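You operate a simulated robot arm through the tools that you are given. There is no shell and no other tool. Be economical: measure what you need, move in short steps, check, and stop when the job is done.

You run a simulated robot arm. Do the job below in one go: nothing can be reset, and whatever is moved stays where it is left.

TASK
Put the worn glide on the tutor deck. Take the pot card and put it on the kiln trolley top. Take the disc sponge and put it on the fitting bench top. Put the wash brush on the ware bench top away on the kiln trolley top. Take the speed sheet and put it on the damp mat top. Fetch the square die and stand it on the kiln trolley top. Take the bat sander and put it on the tutor deck. Take the smoothing pad and put it on the damp mat top. Put the yellow jar on the service bench top away on the ware bench top. Fetch the glaze stirrer and stand it on the ware bench top. Any order will do. Set down upright: worn glide, pot card, square die, bat sander, glaze stirrer.

Only the result counts: the job must be done as asked and must still hold three seconds after the hand-in. Knocking over, shifting, dropping, spilling or breaking anything else fails it. Flat cloth is picked up by pressing the open fingertips on it (5 to 10 N) and closing them slowly along it; thin cloth reads only 2 to 8 mm in the jaws.

THE ROBOT
A 7-joint arm with a two-finger parallel gripper on a trunk, on a base that drives. Base frame: it is fixed to the floor where the robot stands at the start and does not move with it; the origin is under the middle of the robot, x ahead of it, y to its left, z up; the surface under the hand at the start is at about z = 0.74. Readings come in m, degrees, newtons and seconds.
Its first joint turns from -166.0 to 166.0 degrees. Places, roughly: bat sander (6x9x12 cm) [0.6, -1.6, 0.8]; damp mat top (24x26 cm) [-1.52, -2.06, 0.68]; disc sponge (5x7x13 cm) [0.6, -0.4, 0.8]; fitting bench top [-1, -3.6, 0.8]; glaze stirrer (8x8x30 cm) [-1.3, -1.9, 0.8]; kiln trolley top [0.6, 0.9, 0.8]; pot card [0.5, 0, 0.75]; smoothing pad (4x6x12 cm) [0.7, -1.7, 0.8]; speed sheet [0.75, -1.25, 0.75]; square die (5x5x10 cm) [0.9, -1.3, 0.8]; tutor deck (18x47 cm) [-1.22, -0.44, 0.4]; ware bench top [0.6, -0.4, 0.7]; wash brush (4x6x15 cm) [0.4, -0.6, 0.8]; worn glide (4x4x7 cm) [0.7, 0.2, 0.8]; yellow jar (12x12x10 cm) [0.8, -2, 0.8]. Payload 3.43 kg.
The TCP is the grasp point between the finger pads, 0.03 m short of the fingertips. In the tool frame z runs along the fingers and y along their closing line. The gripper opens to 0.094 m. The fingers are 0.028 m wide and 0.01 m thick; the gripper's body (0.05 by 0.096 m) begins 0.055 m behind the TCP.
Orientation is that of the tool frame in the base frame, as [roll, pitch, yaw] about the fixed x, y, z axes, in that order (R = Rz(yaw) Ry(pitch) Rx(roll)). With the fingers straight down and closing along the base's y, the tool's x points along the base's -x, its y along +y and its z along -z.

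THE INTERFACE
- The arm moves only by the tool arm_command. Its argument "series" is a list of rows, each a list of 7 numbers: the gripper command, from -1 (fully open) to 1 (shut), values between in proportion, then the shift along the tool's x, y, z in m, then the turn, a rotation vector about the tool's x, y, z in degrees. In form: [[jaw, x, y, z, rx, ry, rz], ...]. A call has 1 to 10 rows; each row shifts and turns the commanded pose from where the row before left it, along the tool's axes as they then stand. Rows are played at 5 a second. More than 0.05 m and 8.6 degrees between two rows, or a gripper value outside its range, and nothing of the call is played. A pose out of reach is approached as far as the arm can. The call stops where the force on the tool passes 40 N (or 10 N more than at its start, if that is more) or the arm is blocked; 0.2 s more then pass. The fingers move at their own pace (about 0.045 m/s each) and stop on an object; they squeeze with about 40 N. The grip force told is the motor's: it shows also when the fingers shut on nothing. Time passes only in rows, and 0.2 s behind the last, so rows that do not move let the fingers close. It gives the time, the measured TCP pose, the force on the tool (base axes), the opening and the grip force at its end, in the units of the frame above (readings bear some noise), with the torque about the TCP (base axes, N m) and any sound that the robot's microphone picked up.
- Cameras (640 x 400 px; columns grow to the right, rows downward): "scene" is now at [0.4925, 0.2298, 1.2543]; the picture's right is [0.18, -0.98, 0.00], its down [-0.86, -0.16, -0.49] and it looks along [0.48, 0.09, -0.87] (base axes); focal length 214 px, centre (320, 200). "wrist" rides on the gripper at [0.076, 0.014, -0.102] in the tool frame; the picture's right is [-0.18, 0.98, 0.00], its down [-0.75, -0.14, -0.64] and it looks along [-0.63, -0.12, 0.77] (tool axes); focal length 243 px, centre (320, 200). There is no depth. A picture from a camera that has moved, and an enlarged one, comes with that camera's place and axes in the base frame and with its lens. The place of the scene camera against the robot may be out by one fixed shift of up to 0.018 m in any direction.
- camera(camera): a new picture of that camera. The clock stands still meanwhile.
- raise_lower(by): slides the trunk up (or, below 0, down) by that many m; the arm and the scene camera ride with it, the base frame stays. It gives what a move gives, with no picture.
- base_move(legs): drives the robot by 1 to 6 legs, each [ahead, left, turn to the left] in m, m and degrees, along the robot's own axes; the way and the turn of a leg run together, so that a leg with both is an arc; at most 1.5 m and 180 degrees a leg. The arm and the cameras ride along, it lands a little off, and it stops where it bumps. It gives what a move gives.
- aim_head(pan, tilt): turns the head with the scene camera to pan (to the left, within 103 degrees either way) and tilt (down, from -29 to 69), counted from straight ahead of the robot. It gives what a move gives.
- zoom(camera, box): a new picture of the part [left, top, right, bottom] of that camera's present view, enlarged. The clock stands still meanwhile.
- hand_in(): hands the job in; it is judged then, once.

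Work in short steps. Places have to be worked out from the pictures, the camera data and where the tool is seen: move nearer, look again, correct. Check each grasp and each placing, and mend what went wrong. You have 525 turns and 300 pictures in all, those below and enlarged ones among them. Open the gripper and draw the arm clear of the work before you hand the job in, unless the task says otherwise; then end with one line.

The tools are called after "Emit:" as a command line: name --pt "numbers of a row" for each row, then --argument value for the rest, lists and objects as JSON in quotes. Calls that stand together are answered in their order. arm_command: Moves the arm, as the interface text tells. Its arguments: {"type":"object","properties":{"series":{"type":"array"}},"required":["series"]} The other tools are called the same way: raise_lower (by) slides the trunk up or down; base_move (legs) drives the base; aim_head (pan, tilt) turns the head that bears the scene camera; camera (camera) takes a picture; zoom (camera, box) takes an enlarged picture of a part of a camera's view; hand_in () hands the job in.

At the start:

```text
time: 0.0
ee_pos: [0.5581, 0.4149, 1.1261]
tool_rot: [180.0, 0.0, -179.9]
contact_force: [-0.5, 0.4, 0.6]
torque: [0.0, -0.01, -0.01]
gripper_width: 0.0939
grasp_force: 0.2
trunk travel left (down, up): [-0.375, 0.115]
robot x, y, heading: [-0.0001, 0.0013, 0.0]
head pan, tilt: [10.2, 60.9]
```

scene: 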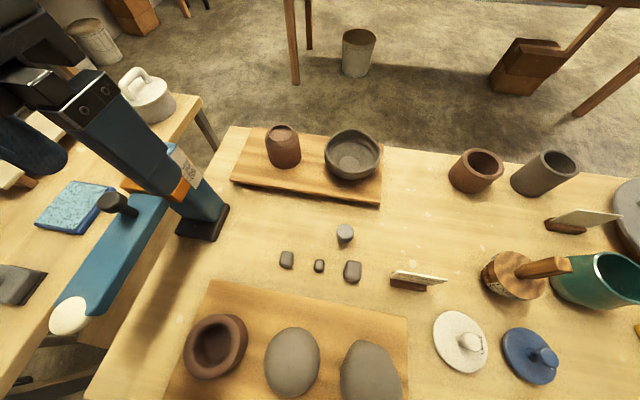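
wrist: 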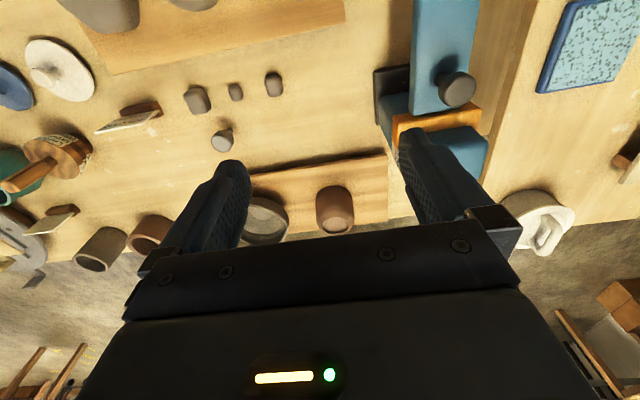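

I'll look around first: left toward the trolley, then the right part of the ware bench.

Emit:
aim_head --pan 60 --tilt 45

Emit:
camera --camera "scene"

Emit:
aim_head --pan -20 --tilt 50

Emit:
camera --camera "scene"

Emit:
aim_head --pan -75 --tilt 35

Emit:
camera --camera "scene"

```text
time: 1.2
ee_pos: [0.559, 0.414, 1.1254]
tool_rot: [-180.0, 0.0, -180.0]
contact_force: [0.3, -0.6, -0.3]
torque: [-0.01, 0.0, -0.01]
gripper_width: 0.094
grasp_force: 0.0
trunk travel left (down, up): [-0.375, 0.115]
robot x, y, heading: [0.0004, -0.0016, -0.2]
head pan, tilt: [60.0, 45.0]
```

```text
297 pictures are left
camera scene: at [0.4687, 0.2885, 1.2749], right [0.87, -0.5, 0.0], down [-0.35, -0.61, -0.71], along [0.35, 0.61, -0.71], focal length 214 px, centre (320, 200)
```

scene: 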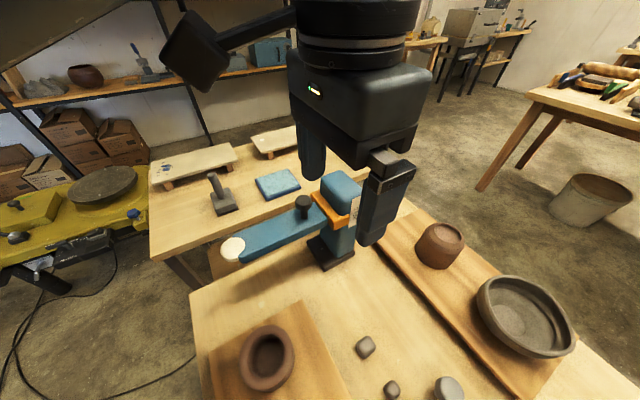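

```text
time: 2.7
ee_pos: [0.5586, 0.4144, 1.1264]
tool_rot: [-180.0, 0.0, -179.9]
contact_force: [-0.1, -0.4, -1.3]
torque: [0.01, 0.0, -0.04]
gripper_width: 0.0942
grasp_force: 0.1
trunk travel left (down, up): [-0.375, 0.115]
robot x, y, heading: [-0.0026, -0.0011, -0.2]
head pan, tilt: [-20.0, 50.0]
```

```text
296 pictures are left
camera scene: at [0.5004, 0.1918, 1.268], right [-0.34, -0.94, 0.0], down [-0.72, 0.26, -0.64], along [0.6, -0.22, -0.77], focal length 214 px, centre (320, 200)
```

scene: 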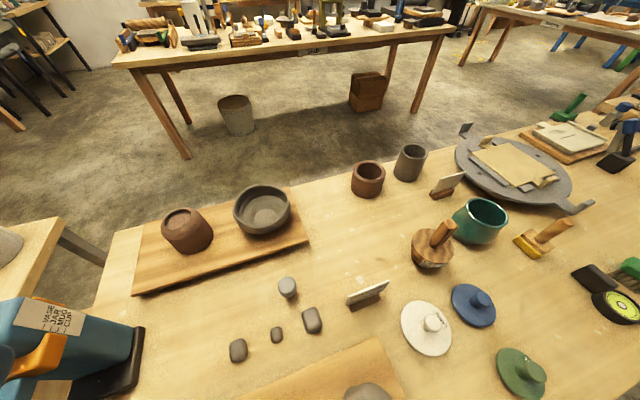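

```text
time: 4.0
ee_pos: [0.5589, 0.4154, 1.1276]
tool_rot: [-180.0, 0.0, -180.0]
contact_force: [0.1, 0.7, -0.1]
torque: [0.03, -0.01, -0.02]
gripper_width: 0.094
grasp_force: 0.0
trunk travel left (down, up): [-0.375, 0.115]
robot x, y, heading: [-0.0019, 0.0036, -0.0]
head pan, tilt: [-75.0, 35.0]
```

```text
295 pictures are left
camera scene: at [0.4508, 0.1331, 1.2897], right [-0.97, -0.26, 0.0], down [-0.15, 0.55, -0.82], along [0.21, -0.79, -0.57], focal length 214 px, centre (320, 200)
```

scene: 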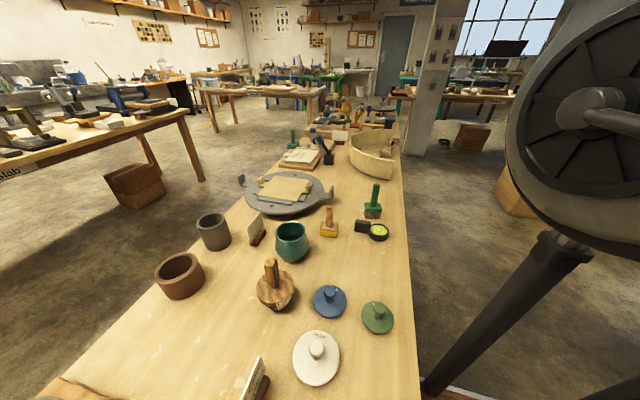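

The green-handled brush computes to about (0.42,-0.60) and the yellow one to (0.58,-0.46), so these look like the wash brush and the disc sponge. I zoom in on the bench and on the far end.

Emit:
zoom --camera "scene" --box '[220, 90, 420, 250]'

Emit:
aim_head --pan -15 --tilt 66

Emit:
zoom --camera "scene" --box '[160, 80, 480, 280]'

Emit:
camera --camera "scene"

Emit:
aim_head --pan -103 --tilt 20

Emit:
camera --camera "scene"

```text
2.50 times, centred on (320, 170) of scene
camera zoom: at [0.4508, 0.1331, 1.2897], right [-0.97, -0.26, 0.0], down [-0.15, 0.55, -0.82], along [0.21, -0.79, -0.57], focal length 536 px, centre (320, 275)
```

zoom: 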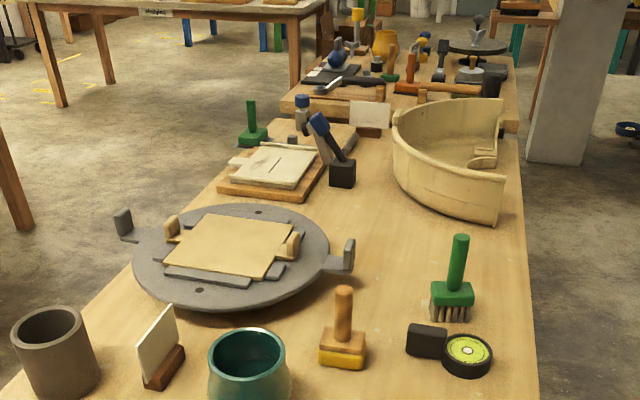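

```text
time: 5.2
ee_pos: [0.558, 0.4149, 1.1264]
tool_rot: [-179.9, 0.0, -180.0]
contact_force: [0.7, 0.1, 0.3]
torque: [0.01, 0.0, 0.0]
gripper_width: 0.0941
grasp_force: 0.1
trunk travel left (down, up): [-0.375, 0.115]
robot x, y, heading: [-0.0009, -0.0002, 0.0]
head pan, tilt: [-15.0, 66.0]
```

```text
2.00 times, centred on (320, 180) of scene
camera zoom: at [0.4854, 0.2027, 1.2488], right [-0.26, -0.97, 0.0], down [-0.88, 0.24, -0.41], along [0.39, -0.11, -0.91], focal length 429 px, centre (320, 240)
```

zoom: 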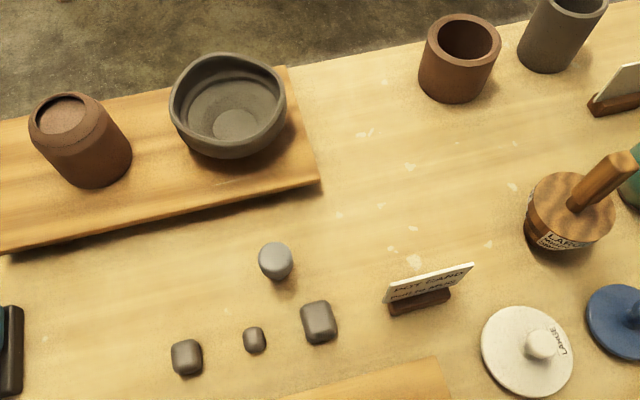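

```text
292 pictures are left
camera scene: at [0.4854, 0.2027, 1.2488], right [-0.26, -0.97, 0.0], down [-0.88, 0.24, -0.41], along [0.39, -0.11, -0.91], focal length 214 px, centre (320, 200)
```

scene: 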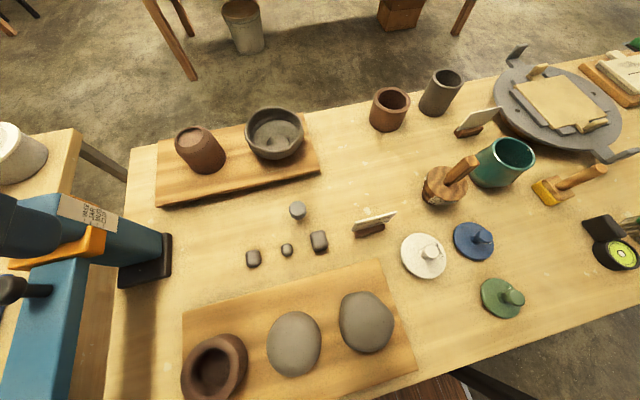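

```text
time: 6.9
ee_pos: [0.5578, 0.415, 1.1258]
tool_rot: [179.9, 0.0, -180.0]
contact_force: [-0.1, 0.1, -0.9]
torque: [-0.04, -0.02, 0.01]
gripper_width: 0.0944
grasp_force: 0.0
trunk travel left (down, up): [-0.375, 0.115]
robot x, y, heading: [0.0044, -0.0029, -0.1]
head pan, tilt: [-103.0, 20.0]
```

```text
291 pictures are left
camera scene: at [0.4071, 0.1274, 1.3135], right [-0.97, 0.22, 0.0], down [0.08, 0.33, -0.94], along [-0.21, -0.92, -0.34], focal length 214 px, centre (320, 200)
```

scene: 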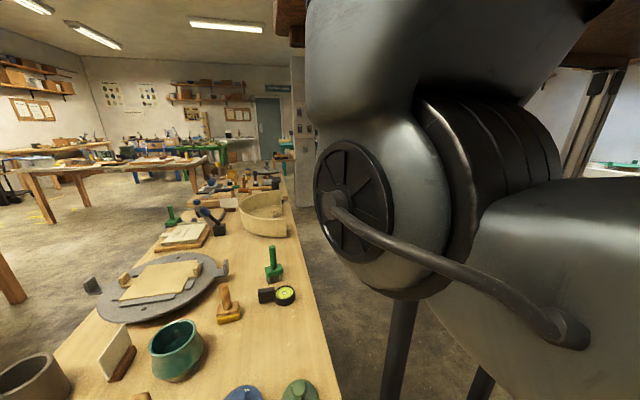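

The card at (0.60,0.035) reads "POT CARD", and the worn glide looks to be the grey knob at (0.675,0.20). I move the arm over the pot card and start turning the tool so the fingers close along x.

Emit:
arm_command --pt "-1 -0.005 -0.045 0 0 0 8.5" --pt "-1 -0.003 -0.045 0 0 0 8.5" --pt "-1 0.002 -0.045 0 0 0 8.5" --pt "-1 0.01 -0.045 0 0 0 8.5" --pt "-1 0.015 -0.045 0 0 0 8.5" --pt "-1 0.02 -0.04 0 0 0 8.5" --pt "-1 0.02 -0.03 0 0 0 8.5" --pt "-1 0.02 -0.02 0 0 0 8.5" --pt "-1 0 0 0 0 0 8.5" --pt "-1 0 0 0 0 0 8.5"

Emit:
aim_head --pan 0 --tilt 60

Emit:
camera --camera "scene"

Emit:
camera --camera "wrist"

```text
time: 8.1
ee_pos: [0.4961, 0.2314, 1.1283]
tool_rot: [-179.3, 1.3, 139.7]
contact_force: [5.8, 2.0, 0.3]
torque: [-0.16, 0.34, 0.06]
gripper_width: 0.0912
grasp_force: 0.2
out of reach, approached as far as the arm can: row 5, 6
trunk travel left (down, up): [-0.375, 0.115]
robot x, y, heading: [-0.0, 0.0032, 0.0]
head pan, tilt: [-103.0, 20.0]
stopped in row 6: the force on the tool passed its limit at 100 N (the readings are from after the stop); the commanded pose is now the measured one
```

```text
time: 9.9
ee_pos: [0.4995, 0.2366, 1.1298]
tool_rot: [-178.9, 1.6, 141.1]
contact_force: [0.2, -0.1, -0.8]
torque: [0.0, 0.02, -0.01]
gripper_width: 0.0941
grasp_force: 0.0
trunk travel left (down, up): [-0.375, 0.115]
robot x, y, heading: [-0.0009, 0.0024, -0.1]
head pan, tilt: [0.0, 60.0]
```

```text
290 pictures are left
camera scene: at [0.4135, 0.1499, 1.2587], right [-0.98, 0.21, 0.0], down [0.17, 0.82, -0.54], along [-0.11, -0.53, -0.84], focal length 214 px, centre (320, 200)
```

scene: 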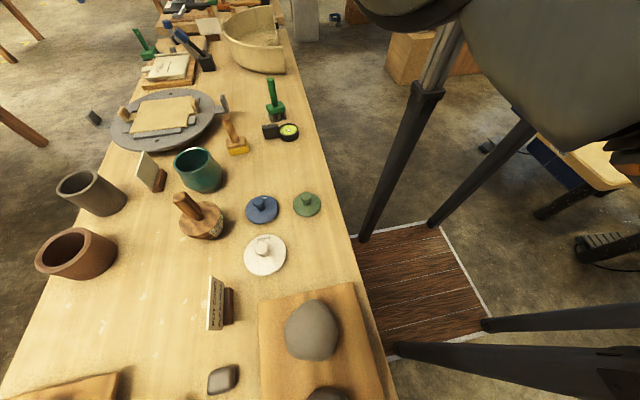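

```text
289 pictures are left
camera wrist: at [0.4493, 0.3011, 1.2293], right [0.76, 0.65, -0.02], down [0.49, -0.56, 0.67], along [0.42, -0.52, -0.75], focal length 243 px, centre (320, 200)
```

wrist: 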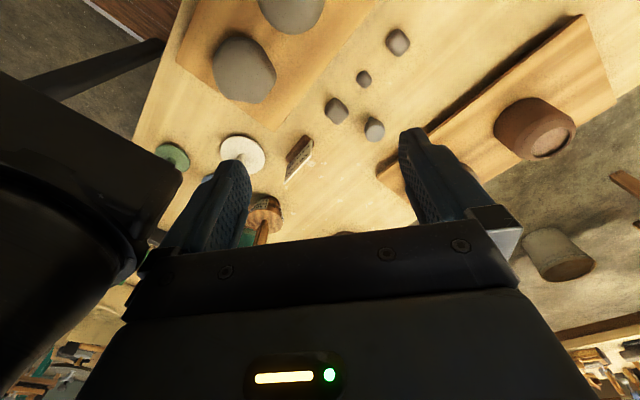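

The arm bumped the head's camera while passing it, and the head seems to be jammed against the arm. I move the arm away forward (+x) and test the head again.

Emit:
arm_command --pt "-1 -0.03 0.025 0 0 0 0" --pt "-1 -0.03 0.025 0 0 0 0" --pt "-1 -0.03 0.025 0 0 0 0"

Emit:
aim_head --pan -60 --tilt 60

Emit:
camera --camera "scene"

```text
time: 10.9
ee_pos: [0.5935, 0.2499, 1.1297]
tool_rot: [-179.0, 1.3, 143.7]
contact_force: [-1.2, -0.4, 0.1]
torque: [-0.01, 0.01, 0.01]
gripper_width: 0.0939
grasp_force: 0.0
trunk travel left (down, up): [-0.375, 0.115]
robot x, y, heading: [-0.002, -0.0021, 0.1]
head pan, tilt: [0.0, 60.0]
stopped in row 3: the arm was blocked; the commanded pose is now the measured one
```

```text
time: 12.2
ee_pos: [0.593, 0.2504, 1.1296]
tool_rot: [-178.9, 1.3, 143.7]
contact_force: [0.5, 0.2, -0.6]
torque: [0.05, 0.02, 0.04]
gripper_width: 0.0937
grasp_force: 0.1
trunk travel left (down, up): [-0.375, 0.115]
robot x, y, heading: [0.0038, -0.0021, 0.3]
head pan, tilt: [-60.0, 60.0]
```

```text
288 pictures are left
camera scene: at [0.461, 0.1606, 1.2554], right [-0.87, -0.5, 0.0], down [-0.43, 0.75, -0.5], along [0.25, -0.43, -0.87], focal length 214 px, centre (320, 200)
```

scene: 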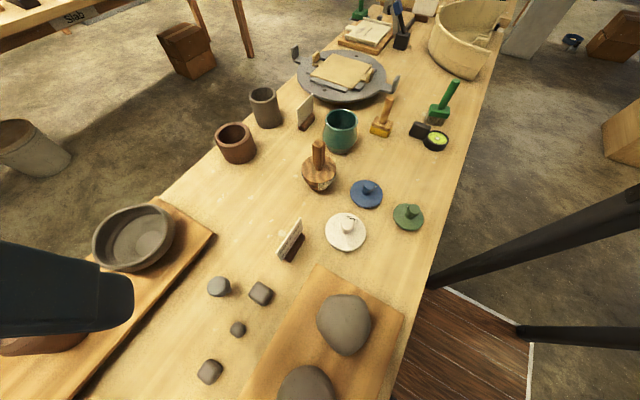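

The head works again. I check how the arm sits around the head, with a level view to both sides, and the wrist view.

Emit:
aim_head --pan -103 --tilt -10

Emit:
camera --camera "scene"

Emit:
aim_head --pan 30 --tilt -10

Emit:
camera --camera "scene"

Emit:
aim_head --pan 103 --tilt 20

Emit:
camera --camera "scene"

```text
time: 13.6
ee_pos: [0.5937, 0.2503, 1.1282]
tool_rot: [-179.0, 1.3, 143.8]
contact_force: [-0.1, 0.8, -0.3]
torque: [0.0, -0.02, -0.02]
gripper_width: 0.0939
grasp_force: 0.2
trunk travel left (down, up): [-0.375, 0.115]
robot x, y, heading: [-0.0013, -0.0003, 0.3]
head pan, tilt: [-103.0, -10.0]
```

```text
287 pictures are left
camera scene: at [0.4088, 0.1361, 1.361], right [-0.97, 0.22, 0.0], down [-0.04, -0.17, -0.98], along [-0.22, -0.96, 0.17], focal length 214 px, centre (320, 200)
```

scene: 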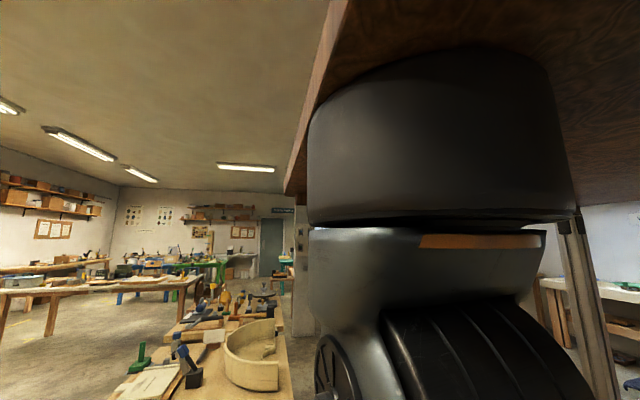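

```text
time: 15.8
ee_pos: [0.5928, 0.2478, 1.1284]
tool_rot: [-179.0, 1.3, 143.5]
contact_force: [0.2, -0.7, 0.2]
torque: [0.01, -0.01, 0.0]
gripper_width: 0.0938
grasp_force: 0.1
trunk travel left (down, up): [-0.375, 0.115]
robot x, y, heading: [-0.0015, -0.0024, 0.1]
head pan, tilt: [30.0, -10.0]
```

```text
286 pictures are left
camera scene: at [0.5006, 0.2604, 1.3611], right [0.5, -0.87, 0.0], down [0.15, 0.09, -0.98], along [0.85, 0.49, 0.17], focal length 214 px, centre (320, 200)
```

scene: 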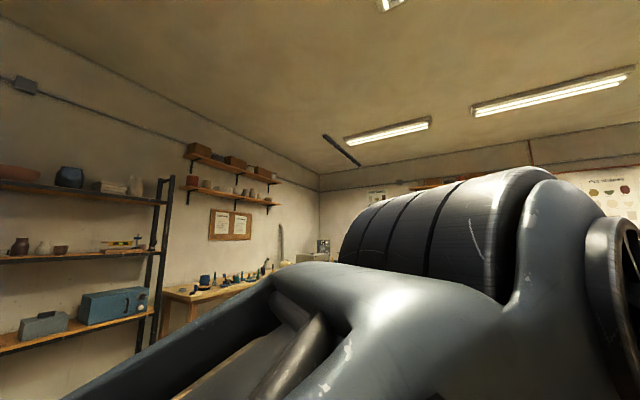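

```text
time: 17.2
ee_pos: [0.5939, 0.2524, 1.1258]
tool_rot: [-178.3, 1.2, 144.4]
contact_force: [-0.1, -0.2, 0.0]
torque: [-0.02, 0.0, -0.01]
gripper_width: 0.094
grasp_force: 0.0
trunk travel left (down, up): [-0.375, 0.115]
robot x, y, heading: [-0.0041, -0.001, -0.0]
head pan, tilt: [103.0, 20.0]
```

```text
285 pictures are left
camera scene: at [0.461, 0.3054, 1.326], right [0.93, -0.36, 0.0], down [-0.08, -0.2, -0.98], along [0.35, 0.91, -0.21], focal length 214 px, centre (320, 200)
```

scene: 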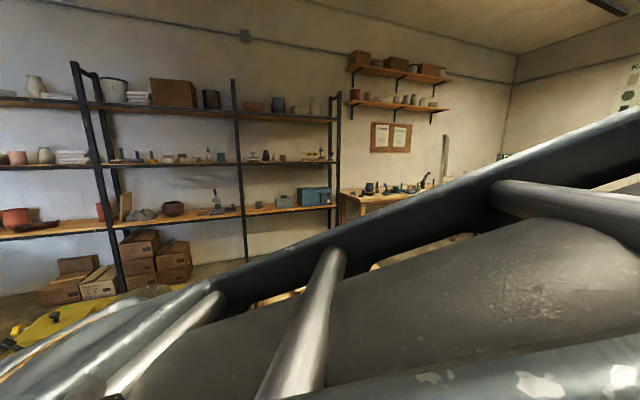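

It's clear now: the arm hangs from the top plate (axis near (0.25,0)) and passes to the right of and in front of the head. With the head turned right, I shift the hand in front of it toward the pot card, then turn to close along x.

Emit:
aim_head --pan -80 --tilt 55

Emit:
arm_command --pt "-1 -0.0266 -0.0342 0 0 0 0" --pt "-1 -0.0266 -0.0342 0 0 0 0" --pt "-1 -0.0266 -0.0342 0 0 0 0" --pt "-1 -0.0266 -0.0342 0 0 0 0" --pt "-1 -0.0266 -0.0342 0 0 0 0"

Emit:
arm_command --pt "-1 0 0 0 0 0 7.7" --pt "-1 0 0 0 0 0 7.7" --pt "-1 0 0 0 0 0 7.7" --pt "-1 0 0 0 0 0 7.7" --pt "-1 0 0 0 0 0 7.7" --pt "-1 0 0 0 0 0 7.7" --pt "-1 0 0 0 0 0 7.7"

Emit:
camera --camera "wrist"

Emit:
camera --camera "scene"

```text
time: 19.9
ee_pos: [0.5926, 0.249, 1.1262]
tool_rot: [-178.6, 1.1, 143.7]
contact_force: [0.4, -0.3, 0.1]
torque: [-0.01, 0.01, -0.04]
gripper_width: 0.0942
grasp_force: 0.1
trunk travel left (down, up): [-0.375, 0.115]
robot x, y, heading: [-0.0014, -0.0043, 0.2]
head pan, tilt: [-80.0, 55.0]
```

```text
time: 20.7
ee_pos: [0.5846, 0.2363, 1.1286]
tool_rot: [-173.8, -0.2, 162.9]
contact_force: [-1.0, 0.3, 0.6]
torque: [0.01, -0.01, 0.01]
gripper_width: 0.0939
grasp_force: 0.1
trunk travel left (down, up): [-0.375, 0.115]
robot x, y, heading: [0.0033, -0.0002, -0.2]
head pan, tilt: [-80.0, 55.0]
stopped in row 3: the arm was blocked; the commanded pose is now the measured one
```

```text
time: 22.3
ee_pos: [0.5855, 0.236, 1.1269]
tool_rot: [-176.1, 4.9, 109.0]
contact_force: [-0.2, -0.2, -0.2]
torque: [-0.02, 0.0, -0.01]
gripper_width: 0.094
grasp_force: 0.1
trunk travel left (down, up): [-0.375, 0.115]
robot x, y, heading: [0.0024, 0.0002, -0.2]
head pan, tilt: [-80.0, 55.0]
```

```text
284 pictures are left
camera wrist: at [0.5785, 0.3239, 1.2214], right [0.99, 0.14, -0.05], down [0.13, -0.69, 0.71], along [0.06, -0.71, -0.7], focal length 243 px, centre (320, 200)
```

wrist: 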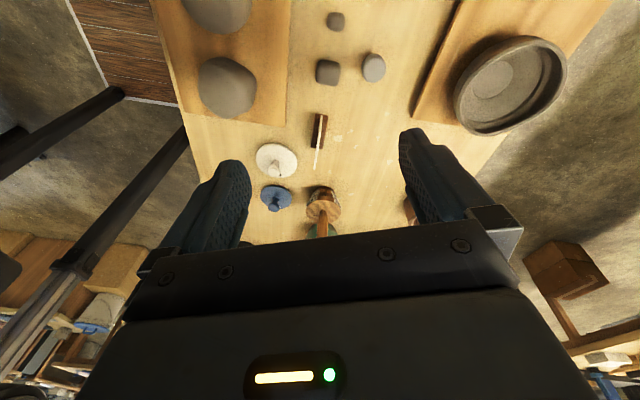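

```text
283 pictures are left
camera scene: at [0.4971, 0.2754, 1.2954], right [0.63, -0.77, 0.0], down [-0.4, -0.33, -0.85], along [0.66, 0.54, -0.52], focal length 214 px, centre (320, 200)
```

scene: 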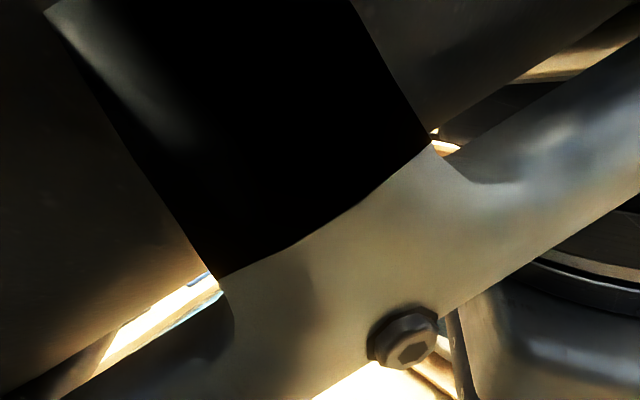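

The head is stuck behind the arm link at pan ~40. I back the arm off toward its earlier place and bring the head round to the right with a level tilt.

Emit:
arm_command --pt "-1 0.015 0.03 -0.01 0 0 0" --pt "-1 0.015 0.03 -0.01 0 0 0" --pt "-1 0.015 0.03 -0.01 0 0 0"

Emit:
aim_head --pan 30 --tilt -10

Emit:
aim_head --pan -80 --tilt 10

Emit:
camera --camera "scene"

```text
time: 23.3
ee_pos: [0.622, 0.3436, 1.147]
tool_rot: [-176.5, 5.5, 114.9]
contact_force: [0.4, 0.3, 0.5]
torque: [-0.01, -0.01, 0.0]
gripper_width: 0.0942
grasp_force: 0.1
trunk travel left (down, up): [-0.375, 0.115]
robot x, y, heading: [0.0013, 0.0046, 0.2]
head pan, tilt: [-80.0, 55.0]
stopped in row 3: the arm was blocked; the commanded pose is now the measured one
```

```text
time: 25.1
ee_pos: [0.6215, 0.3428, 1.1472]
tool_rot: [-176.5, 5.5, 114.7]
contact_force: [0.0, -0.5, -0.1]
torque: [-0.03, 0.05, -0.01]
gripper_width: 0.0937
grasp_force: 0.1
trunk travel left (down, up): [-0.375, 0.115]
robot x, y, heading: [-0.0022, 0.0008, 0.1]
head pan, tilt: [30.0, -10.0]
```

```text
time: 27.0
ee_pos: [0.6221, 0.3426, 1.1475]
tool_rot: [-176.5, 5.3, 114.7]
contact_force: [-0.9, 0.1, 0.3]
torque: [-0.02, 0.01, 0.0]
gripper_width: 0.094
grasp_force: 0.0
trunk travel left (down, up): [-0.375, 0.115]
robot x, y, heading: [-0.0033, 0.0011, -0.3]
head pan, tilt: [-80.0, 10.0]
```

```text
282 pictures are left
camera scene: at [0.4438, 0.1269, 1.3299], right [-0.98, -0.17, 0.0], down [-0.03, 0.17, -0.98], along [0.17, -0.97, -0.17], focal length 214 px, centre (320, 200)
```

scene: 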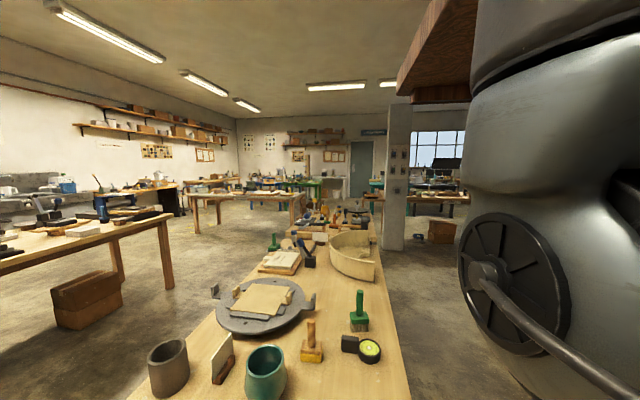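

The head is free at pan -80. I now carry the hand across to the right with x kept near 0.65.

Emit:
arm_command --pt "-1 -0.0467 -0.0143 0 0 0 0" --pt "-1 -0.0467 -0.0143 0 0 0 0" --pt "-1 -0.0467 -0.0143 0 0 0 0" --pt "-1 -0.0467 -0.0143 0 0 0 0" --pt "-1 -0.0467 -0.0143 0 0 0 0" --pt "-1 -0.0467 -0.0143 0 0 0 0"

Emit:
camera --camera "scene"

```text
time: 27.8
ee_pos: [0.5974, 0.2651, 1.1625]
tool_rot: [-176.9, 5.3, 125.3]
contact_force: [0.6, -0.5, -0.1]
torque: [-0.02, 0.01, 0.0]
gripper_width: 0.094
grasp_force: 0.1
trunk travel left (down, up): [-0.375, 0.115]
robot x, y, heading: [0.0016, 0.0009, 0.3]
head pan, tilt: [-80.0, 10.0]
stopped in row 4: the arm was blocked; the commanded pose is now the measured one
```

```text
281 pictures are left
camera scene: at [0.4438, 0.1271, 1.3298], right [-0.98, -0.17, 0.0], down [-0.03, 0.17, -0.98], along [0.17, -0.97, -0.17], focal length 214 px, centre (320, 200)
```

scene: 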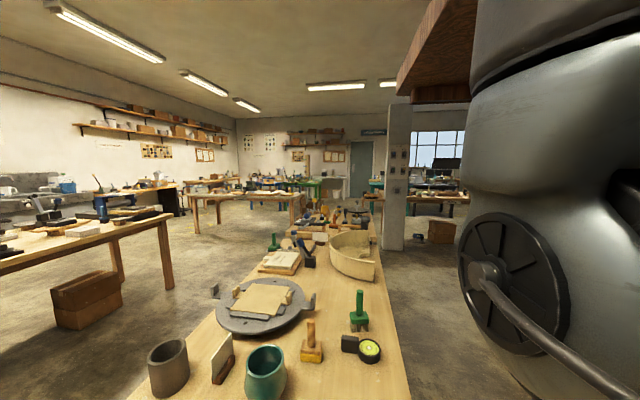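

The arm is still blocked there, likely wrist against the head. I extend outward to about x = 0.8 first, then try swinging right.

Emit:
arm_command --pt "-1 -0.0084 0.043 0 0 0 0" --pt "-1 -0.0084 0.043 0 0 0 0" --pt "-1 -0.0084 0.043 0 0 0 0" --pt "-1 -0.0084 0.043 0 0 0 0" --pt "-1 -0.0084 0.043 0 0 0 0"

Emit:
camera --camera "wrist"

```text
time: 28.6
ee_pos: [0.6274, 0.3678, 1.1532]
tool_rot: [-176.3, 5.5, 135.7]
contact_force: [0.2, -1.1, -0.6]
torque: [0.0, 0.01, 0.0]
gripper_width: 0.0941
grasp_force: 0.0
trunk travel left (down, up): [-0.375, 0.115]
robot x, y, heading: [-0.002, -0.0006, -0.2]
head pan, tilt: [-80.0, 10.0]
stopped in row 3: the arm was blocked; the commanded pose is now the measured one
```

```text
280 pictures are left
camera wrist: at [0.5812, 0.4439, 1.2469], right [0.82, 0.57, -0.05], down [0.42, -0.55, 0.72], along [0.38, -0.61, -0.69], focal length 243 px, centre (320, 200)
```

wrist: 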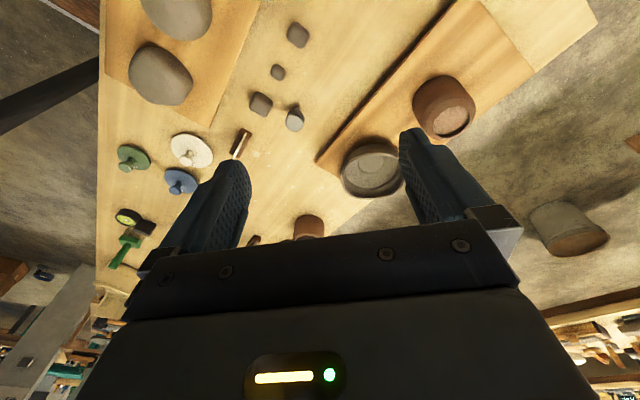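

Only one joint seems able to turn, so the arm is folded too tightly at this height. I lower the hand to unfold it (nothing tall lies right below) and see if it frees up.

Emit:
arm_command --pt "-1 0 0 0.03 0 0 0" --pt "-1 0 0 0.03 0 0 0" --pt "-1 0 0 0.03 0 0 0" --pt "-1 0 0 0.03 0 0 0"

```text
time: 29.6
ee_pos: [0.6313, 0.3512, 1.0338]
tool_rot: [-176.2, 5.5, 135.4]
contact_force: [-0.1, 0.1, -0.2]
torque: [0.0, -0.04, 0.0]
gripper_width: 0.0941
grasp_force: 0.1
trunk travel left (down, up): [-0.375, 0.115]
robot x, y, heading: [0.0028, 0.0001, 0.2]
head pan, tilt: [-80.0, 10.0]
```

It moves freely downwards. I level the tool and try sideways motion at this height.

Emit:
arm_command --pt "-1 -0.02 0.02 0 -3.8 5.5 0" --pt "-1 -0.028 0.028 0 0 0 0" --pt "-1 -0.035 -0.035 0 0 0 0" --pt "-1 -0.035 -0.035 0 0 0 0" --pt "-1 -0.035 -0.035 0 0 0 0"

Emit:
camera --camera "scene"

```text
time: 30.3
ee_pos: [0.6331, 0.3988, 1.0263]
tool_rot: [-179.2, 0.4, 145.3]
contact_force: [0.2, 0.4, -0.2]
torque: [-0.03, -0.02, -0.01]
gripper_width: 0.0941
grasp_force: 0.2
trunk travel left (down, up): [-0.375, 0.115]
robot x, y, heading: [-0.0007, -0.0008, 0.2]
head pan, tilt: [-80.0, 10.0]
stopped in row 3: the arm was blocked; the commanded pose is now the measured one
```

```text
279 pictures are left
camera scene: at [0.4436, 0.1275, 1.3298], right [-0.98, -0.17, 0.0], down [-0.03, 0.17, -0.98], along [0.17, -0.97, -0.17], focal length 214 px, centre (320, 200)
```

scene: 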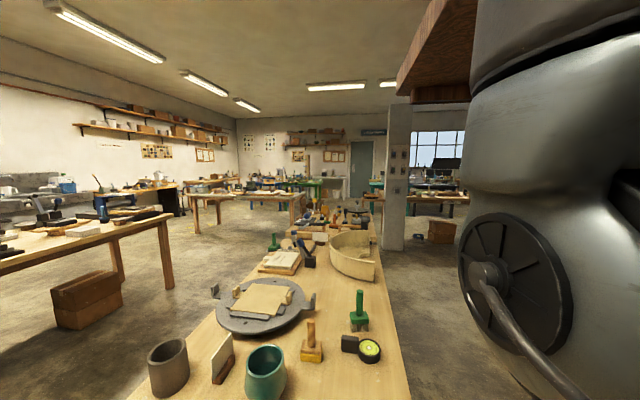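

Still blocked sideways. I look forward and left with the head to see which link is against what.

Emit:
aim_head --pan 0 --tilt 20

Emit:
camera --camera "scene"

Emit:
aim_head --pan 60 --tilt 10

Emit:
camera --camera "scene"

```text
time: 31.8
ee_pos: [0.6329, 0.3992, 1.0266]
tool_rot: [-179.3, 0.5, 145.3]
contact_force: [0.2, -0.1, 0.3]
torque: [0.03, -0.02, -0.01]
gripper_width: 0.0941
grasp_force: 0.1
trunk travel left (down, up): [-0.375, 0.115]
robot x, y, heading: [-0.0001, 0.0011, 0.1]
head pan, tilt: [0.0, 20.0]
```

```text
278 pictures are left
camera scene: at [0.5204, 0.2188, 1.3136], right [0.0, -1.0, 0.0], down [-0.34, 0.0, -0.94], along [0.94, 0.0, -0.34], focal length 214 px, centre (320, 200)
```

scene: 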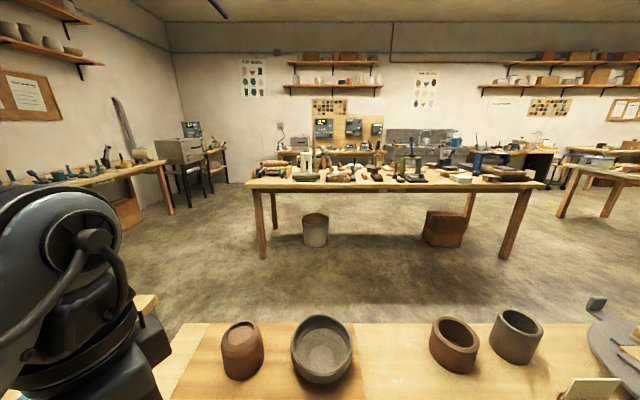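

```text
time: 33.1
ee_pos: [0.6324, 0.3981, 1.0266]
tool_rot: [-179.2, 0.5, 145.2]
contact_force: [0.8, 0.2, 0.5]
torque: [0.01, -0.01, 0.02]
gripper_width: 0.0938
grasp_force: 0.1
trunk travel left (down, up): [-0.375, 0.115]
robot x, y, heading: [-0.0022, -0.002, 0.3]
head pan, tilt: [60.0, 10.0]
```

```text
277 pictures are left
camera scene: at [0.4737, 0.2993, 1.3298], right [0.87, -0.5, 0.0], down [-0.09, -0.15, -0.98], along [0.49, 0.85, -0.17], focal length 214 px, centre (320, 200)
```

scene: 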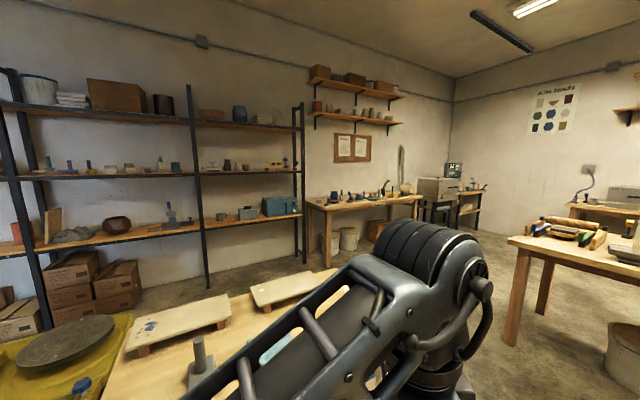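

Now it is clear: the forearm runs round the left of the head and presses on it when I go right. I'll raise the trunk, tilt the head up, and bring the hand down so the arm can pass beneath the head.

Emit:
aim_head --pan -40 --tilt -29

Emit:
raise_lower --by 0.115

Emit:
camera --camera "wrist"

```text
time: 34.9
ee_pos: [0.6336, 0.3991, 1.0267]
tool_rot: [-179.3, 0.6, 145.2]
contact_force: [0.2, -0.8, -0.1]
torque: [-0.02, 0.01, -0.04]
gripper_width: 0.0939
grasp_force: 0.0
trunk travel left (down, up): [-0.375, 0.115]
robot x, y, heading: [0.0025, 0.0001, 0.2]
head pan, tilt: [-40.0, -28.6]
```

```text
time: 36.3
ee_pos: [0.6342, 0.3981, 1.1406]
tool_rot: [-179.2, 0.5, 145.1]
contact_force: [-0.4, 1.0, 0.5]
torque: [-0.01, 0.03, 0.03]
gripper_width: 0.094
grasp_force: 0.0
trunk travel left (down, up): [-0.49, 0.0]
robot x, y, heading: [-0.0047, -0.0015, 0.3]
head pan, tilt: [-40.0, -28.6]
```

```text
276 pictures are left
camera wrist: at [0.5796, 0.4563, 1.2425], right [0.71, 0.7, -0.01], down [0.54, -0.54, 0.65], along [0.45, -0.47, -0.76], focal length 243 px, centre (320, 200)
```

wrist: 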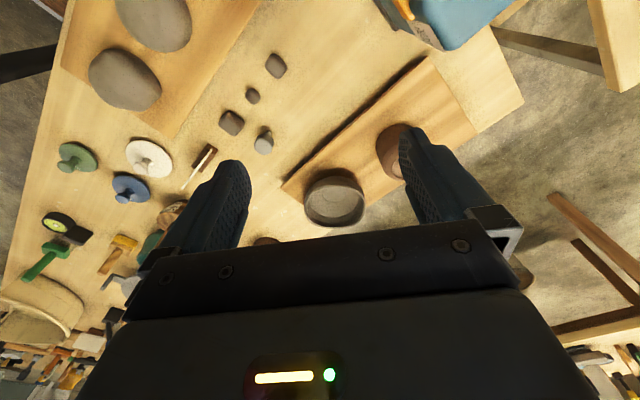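

The spot beneath the hand is clear bench. I lower the hand 0.2 m and then try going right.

Emit:
arm_command --pt "-1 0 0 0.04 0 0 0" --pt "-1 0 0 0.04 0 0 0" --pt "-1 0 0 0.04 0 0 0" --pt "-1 0 0 0.04 0 0 0" --pt "-1 0 0 0.04 0 0 0"

Emit:
arm_command --pt "-1 -0.02 -0.03 0 0 0 0" --pt "-1 -0.02 -0.03 0 0 0 0" --pt "-1 -0.02 -0.03 0 0 0 0"

```text
time: 37.5
ee_pos: [0.634, 0.3986, 0.9386]
tool_rot: [-179.3, 0.6, 145.1]
contact_force: [-0.5, 0.6, 0.3]
torque: [0.01, 0.0, -0.03]
gripper_width: 0.0941
grasp_force: 0.1
trunk travel left (down, up): [-0.49, 0.0]
robot x, y, heading: [-0.0019, 0.0002, 0.1]
head pan, tilt: [-40.0, -28.6]
```

```text
time: 38.3
ee_pos: [0.632, 0.2886, 0.9413]
tool_rot: [-179.3, 0.5, 145.1]
contact_force: [-0.7, -0.5, -0.3]
torque: [0.0, -0.01, 0.02]
gripper_width: 0.0939
grasp_force: 0.0
trunk travel left (down, up): [-0.49, 0.0]
robot x, y, heading: [-0.0014, 0.0009, 0.3]
head pan, tilt: [-40.0, -28.6]
```

That works. I continue to above the pot card and turn to close along x.

Emit:
arm_command --pt "-1 -0.02 -0.037 0 0 0 0" --pt "-1 -0.02 -0.037 0 0 0 0" --pt "-1 -0.02 -0.037 0 0 0 0" --pt "-1 -0.02 -0.037 0 0 0 0" --pt "-1 -0.02 -0.037 0 0 0 0" --pt "-1 -0.02 -0.037 0 0 0 0"

Emit:
arm_command --pt "-1 0 0 0 0 0 7.86" --pt "-1 0 0 0 0 0 7.86" --pt "-1 0 0 0 0 0 7.86" --pt "-1 0 0 0 0 0 7.86" --pt "-1 0 0 0 0 0 7.86" --pt "-1 0 0 0 0 0 7.86" --pt "-1 0 0 0 0 0 7.86"

Emit:
aim_head --pan -20 --tilt 60

Emit:
camera --camera "scene"

Emit:
camera --camera "wrist"

```text
time: 39.7
ee_pos: [0.6012, 0.0337, 0.9483]
tool_rot: [-179.3, 0.5, 145.1]
contact_force: [-0.5, 0.2, 0.1]
torque: [-0.03, -0.03, -0.02]
gripper_width: 0.0938
grasp_force: 0.1
trunk travel left (down, up): [-0.49, 0.0]
robot x, y, heading: [-0.003, 0.0031, 0.1]
head pan, tilt: [-40.0, -28.6]
```

```text
time: 41.5
ee_pos: [0.5957, 0.0102, 0.9412]
tool_rot: [-179.1, 6.9, 93.7]
contact_force: [0.4, -0.9, 0.0]
torque: [0.02, -0.03, 0.01]
gripper_width: 0.0939
grasp_force: 0.1
trunk travel left (down, up): [-0.49, 0.0]
robot x, y, heading: [-0.0025, -0.0022, 0.5]
head pan, tilt: [-40.0, -28.6]
stopped in row 7: the arm was blocked; the commanded pose is now the measured one
```

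```text
time: 43.1
ee_pos: [0.5974, 0.0094, 0.9403]
tool_rot: [-179.0, 6.9, 93.6]
contact_force: [-0.8, -0.5, -0.6]
torque: [0.03, 0.0, 0.0]
gripper_width: 0.0937
grasp_force: 0.1
trunk travel left (down, up): [-0.49, 0.0]
robot x, y, heading: [0.0038, 0.0036, -0.1]
head pan, tilt: [-20.0, 60.0]
```

```text
275 pictures are left
camera scene: at [0.49, 0.1959, 1.3705], right [-0.34, -0.94, 0.0], down [-0.81, 0.3, -0.5], along [0.47, -0.17, -0.87], focal length 214 px, centre (320, 200)
```

scene: 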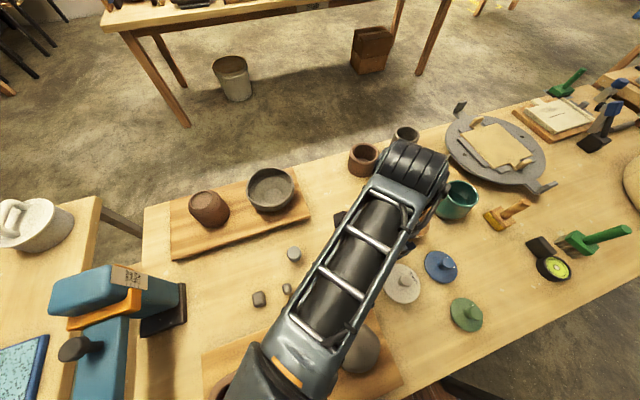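

```text
274 pictures are left
camera wrist: at [0.6074, 0.0998, 1.0337], right [0.99, -0.12, 0.01], down [-0.09, -0.68, 0.73], along [-0.08, -0.72, -0.68], focal length 243 px, centre (320, 200)
```

wrist: 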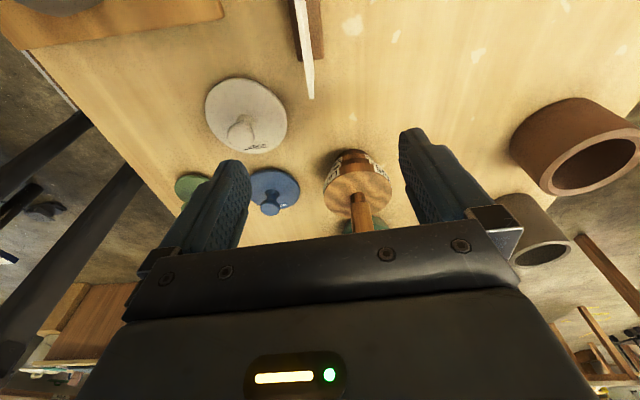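

The arm now passes under the camera nicely; the wrist joint is at its limit at yaw ≈94, with a 7° pitch error. I level the tool and shift +y over the card base.

Emit:
arm_command --pt "-1 0.012 0 0 0 3.5 -2" --pt "-1 0.013 0 0 0 3.4 -2"

Emit:
camera --camera "wrist"

Emit:
aim_head --pan -60 --tilt 55

Emit:
camera --camera "scene"

```text
time: 43.7
ee_pos: [0.5908, 0.0199, 0.934]
tool_rot: [-178.0, 3.2, 100.3]
contact_force: [0.3, -0.5, 0.4]
torque: [0.0, 0.0, -0.02]
gripper_width: 0.094
grasp_force: 0.1
trunk travel left (down, up): [-0.49, 0.0]
robot x, y, heading: [-0.0004, -0.0008, 0.1]
head pan, tilt: [-20.0, 60.0]
```

```text
273 pictures are left
camera wrist: at [0.5946, 0.1053, 1.0315], right [1.0, -0.01, -0.02], down [0.01, -0.72, 0.69], along [-0.02, -0.69, -0.72], focal length 243 px, centre (320, 200)
```

wrist: 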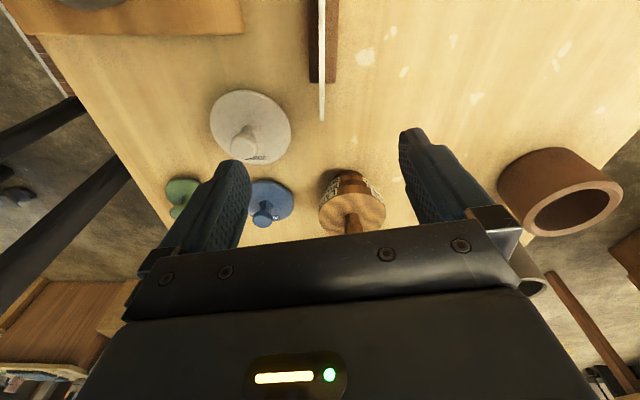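

```text
time: 44.8
ee_pos: [0.5904, 0.0171, 0.935]
tool_rot: [-178.1, 3.4, 99.8]
contact_force: [-0.8, 0.9, -0.5]
torque: [-0.01, 0.05, 0.01]
gripper_width: 0.094
grasp_force: 0.1
trunk travel left (down, up): [-0.49, 0.0]
robot x, y, heading: [0.0003, -0.0009, 0.1]
head pan, tilt: [-60.0, 55.0]
```

```text
272 pictures are left
camera scene: at [0.4635, 0.1563, 1.3765], right [-0.86, -0.5, 0.0], down [-0.41, 0.71, -0.57], along [0.29, -0.5, -0.82], focal length 214 px, centre (320, 200)
```

scene: 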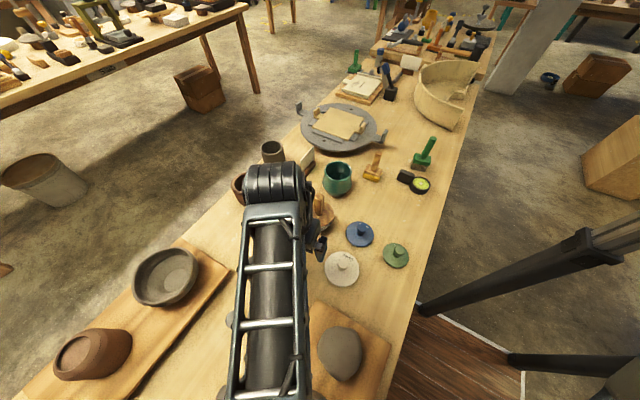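

The wrist view puts the card's wooden base (3 cm wide) at x≈0.591, y≈0.05. I shift there while leveling, then look again before descending.

Emit:
arm_command --pt "-1 0.016 0.003 0.015 0 1.7 0" --pt "-1 0.016 0.003 0.015 0 1.7 0" --pt "-1 0 0 0.03 0 0 0"

Emit:
camera --camera "wrist"

```text
time: 45.8
ee_pos: [0.5851, 0.0288, 0.8699]
tool_rot: [-177.1, 2.9, 101.2]
contact_force: [0.9, -0.6, 0.4]
torque: [0.02, 0.01, 0.03]
gripper_width: 0.0939
grasp_force: 0.0
trunk travel left (down, up): [-0.49, 0.0]
robot x, y, heading: [0.0013, -0.0019, 0.1]
head pan, tilt: [-60.0, 55.0]
stopped in row 3: the arm was blocked; the commanded pose is now the measured one
```

```text
271 pictures are left
camera wrist: at [0.5892, 0.1135, 0.9665], right [1.0, 0.01, -0.04], down [0.03, -0.73, 0.69], along [-0.02, -0.69, -0.73], focal length 243 px, centre (320, 200)
```

wrist: 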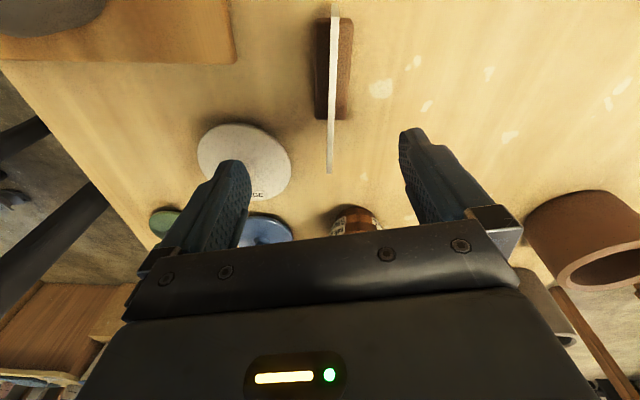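

The wrist joint is at its end stop. I rise a little and turn the other way round (about -170°) for the same closing line.

Emit:
arm_command --pt "-1 0 0 -0.03 0 0 -8" --pt "-1 0 0 -0.03 0 0 -8.5" --pt "-1 0 0 0 0 0 -8.5" --pt "-1 0 0 0 0 0 -8.5" --pt "-1 0 0 0 0 0 -8.5" --pt "-1 0 0 0 0 0 -8.5" --pt "-1 0 0 0 0 0 -8.5" --pt "-1 0 0 0 0 0 -8.5" --pt "-1 0 0 0 0 0 -8.5" --pt "-1 0 0 0 0 0 -8.5"

Emit:
arm_command --pt "-1 0 0 0 0 0 -8.5" --pt "-1 0 0 0 0 0 -8.5" --pt "-1 0 0 0 0 0 -8.5" --pt "-1 0 0 0 0 0 -8.5" --pt "-1 0 0 0 0 0 -8.5" --pt "-1 0 0 0 0 0 -8.5" --pt "-1 0 0 0 0 0 -8.5" --pt "-1 0 0 0 0 0 -8.5" --pt "-1 0 0 0 0 0 -8.5" --pt "-1 0 0 0 0 0 -8.5"

Emit:
camera --camera "wrist"

```text
time: 48.0
ee_pos: [0.5881, 0.0351, 0.9297]
tool_rot: [-177.2, -2.6, -174.4]
contact_force: [0.1, 0.6, 0.1]
torque: [0.02, 0.02, -0.01]
gripper_width: 0.0937
grasp_force: 0.2
trunk travel left (down, up): [-0.49, 0.0]
robot x, y, heading: [0.0001, 0.0014, 0.1]
head pan, tilt: [-60.0, 55.0]
```

```text
time: 50.2
ee_pos: [0.5877, 0.0362, 0.9286]
tool_rot: [177.7, -3.1, -89.3]
contact_force: [0.5, 1.1, -0.1]
torque: [-0.02, -0.01, 0.01]
gripper_width: 0.0939
grasp_force: 0.1
trunk travel left (down, up): [-0.49, 0.0]
robot x, y, heading: [-0.0031, -0.0015, -0.3]
head pan, tilt: [-60.0, 55.0]
```

```text
270 pictures are left
camera wrist: at [0.5795, -0.035, 1.0361], right [-0.98, 0.17, 0.03], down [0.16, 0.79, 0.59], along [0.08, 0.59, -0.8], focal length 243 px, centre (320, 200)
```

wrist: 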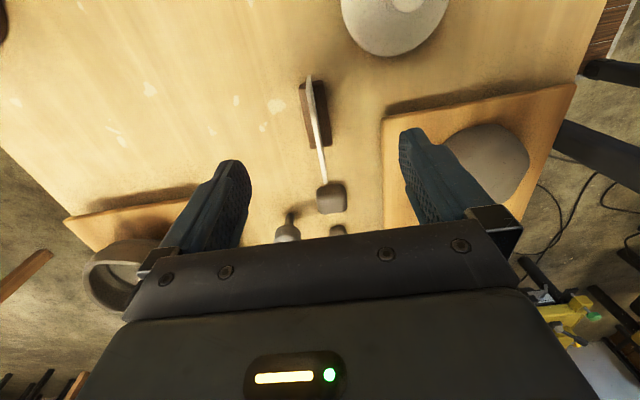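

Good orientation now; the base sits at (0.591, 0.053). I level, shift, and descend to just above the bench.

Emit:
arm_command --pt "-1 -0.018 -0.003 0 2.3 -3.1 0" --pt "-1 0 0 0.04 0 0 0" --pt "-1 0 0 0.04 0 0 0"

Emit:
camera --camera "wrist"

```text
time: 51.0
ee_pos: [0.5901, 0.0519, 0.8474]
tool_rot: [180.0, -0.1, -89.4]
contact_force: [0.2, 0.7, 0.2]
torque: [-0.01, 0.0, -0.06]
gripper_width: 0.094
grasp_force: 0.0
trunk travel left (down, up): [-0.49, 0.0]
robot x, y, heading: [-0.0013, -0.0021, -0.1]
head pan, tilt: [-60.0, 55.0]
```

```text
269 pictures are left
camera wrist: at [0.5784, -0.0232, 0.9499], right [-0.98, 0.17, 0.0], down [0.13, 0.75, 0.64], along [0.11, 0.63, -0.77], focal length 243 px, centre (320, 200)
```

wrist: 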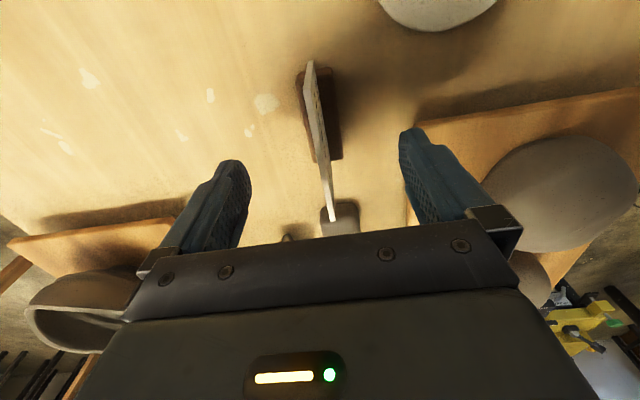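

All aligned. I descend to z≈0.782 and close.

Emit:
arm_command --pt "-1 0 0 0.035 0 0 0" --pt "-1 0 0 0.03 0 0 0" --pt "1 0 0 0 0 0 0" --pt "1 0 0 0 0 0 0" --pt "1 0 0 0 0 0 0" --pt "1 0 0 0 0 0 0" --pt "1 0 0 0 0 0 0"

Emit:
camera --camera "wrist"

```text
time: 52.6
ee_pos: [0.5934, 0.0526, 0.7831]
tool_rot: [180.0, 0.0, -89.2]
contact_force: [-0.1, -0.1, -0.4]
torque: [0.03, -0.03, 0.0]
gripper_width: 0.0271
grasp_force: 35.7
trunk travel left (down, up): [-0.49, 0.0]
robot x, y, heading: [0.0022, 0.0003, -0.1]
head pan, tilt: [-60.0, 55.0]
```

```text
268 pictures are left
camera wrist: at [0.5797, -0.0228, 0.8859], right [-0.98, 0.17, 0.0], down [0.13, 0.75, 0.64], along [0.11, 0.63, -0.77], focal length 243 px, centre (320, 200)
```

wrist: 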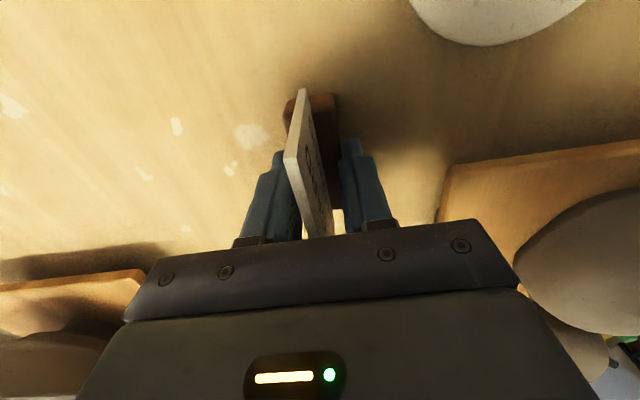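

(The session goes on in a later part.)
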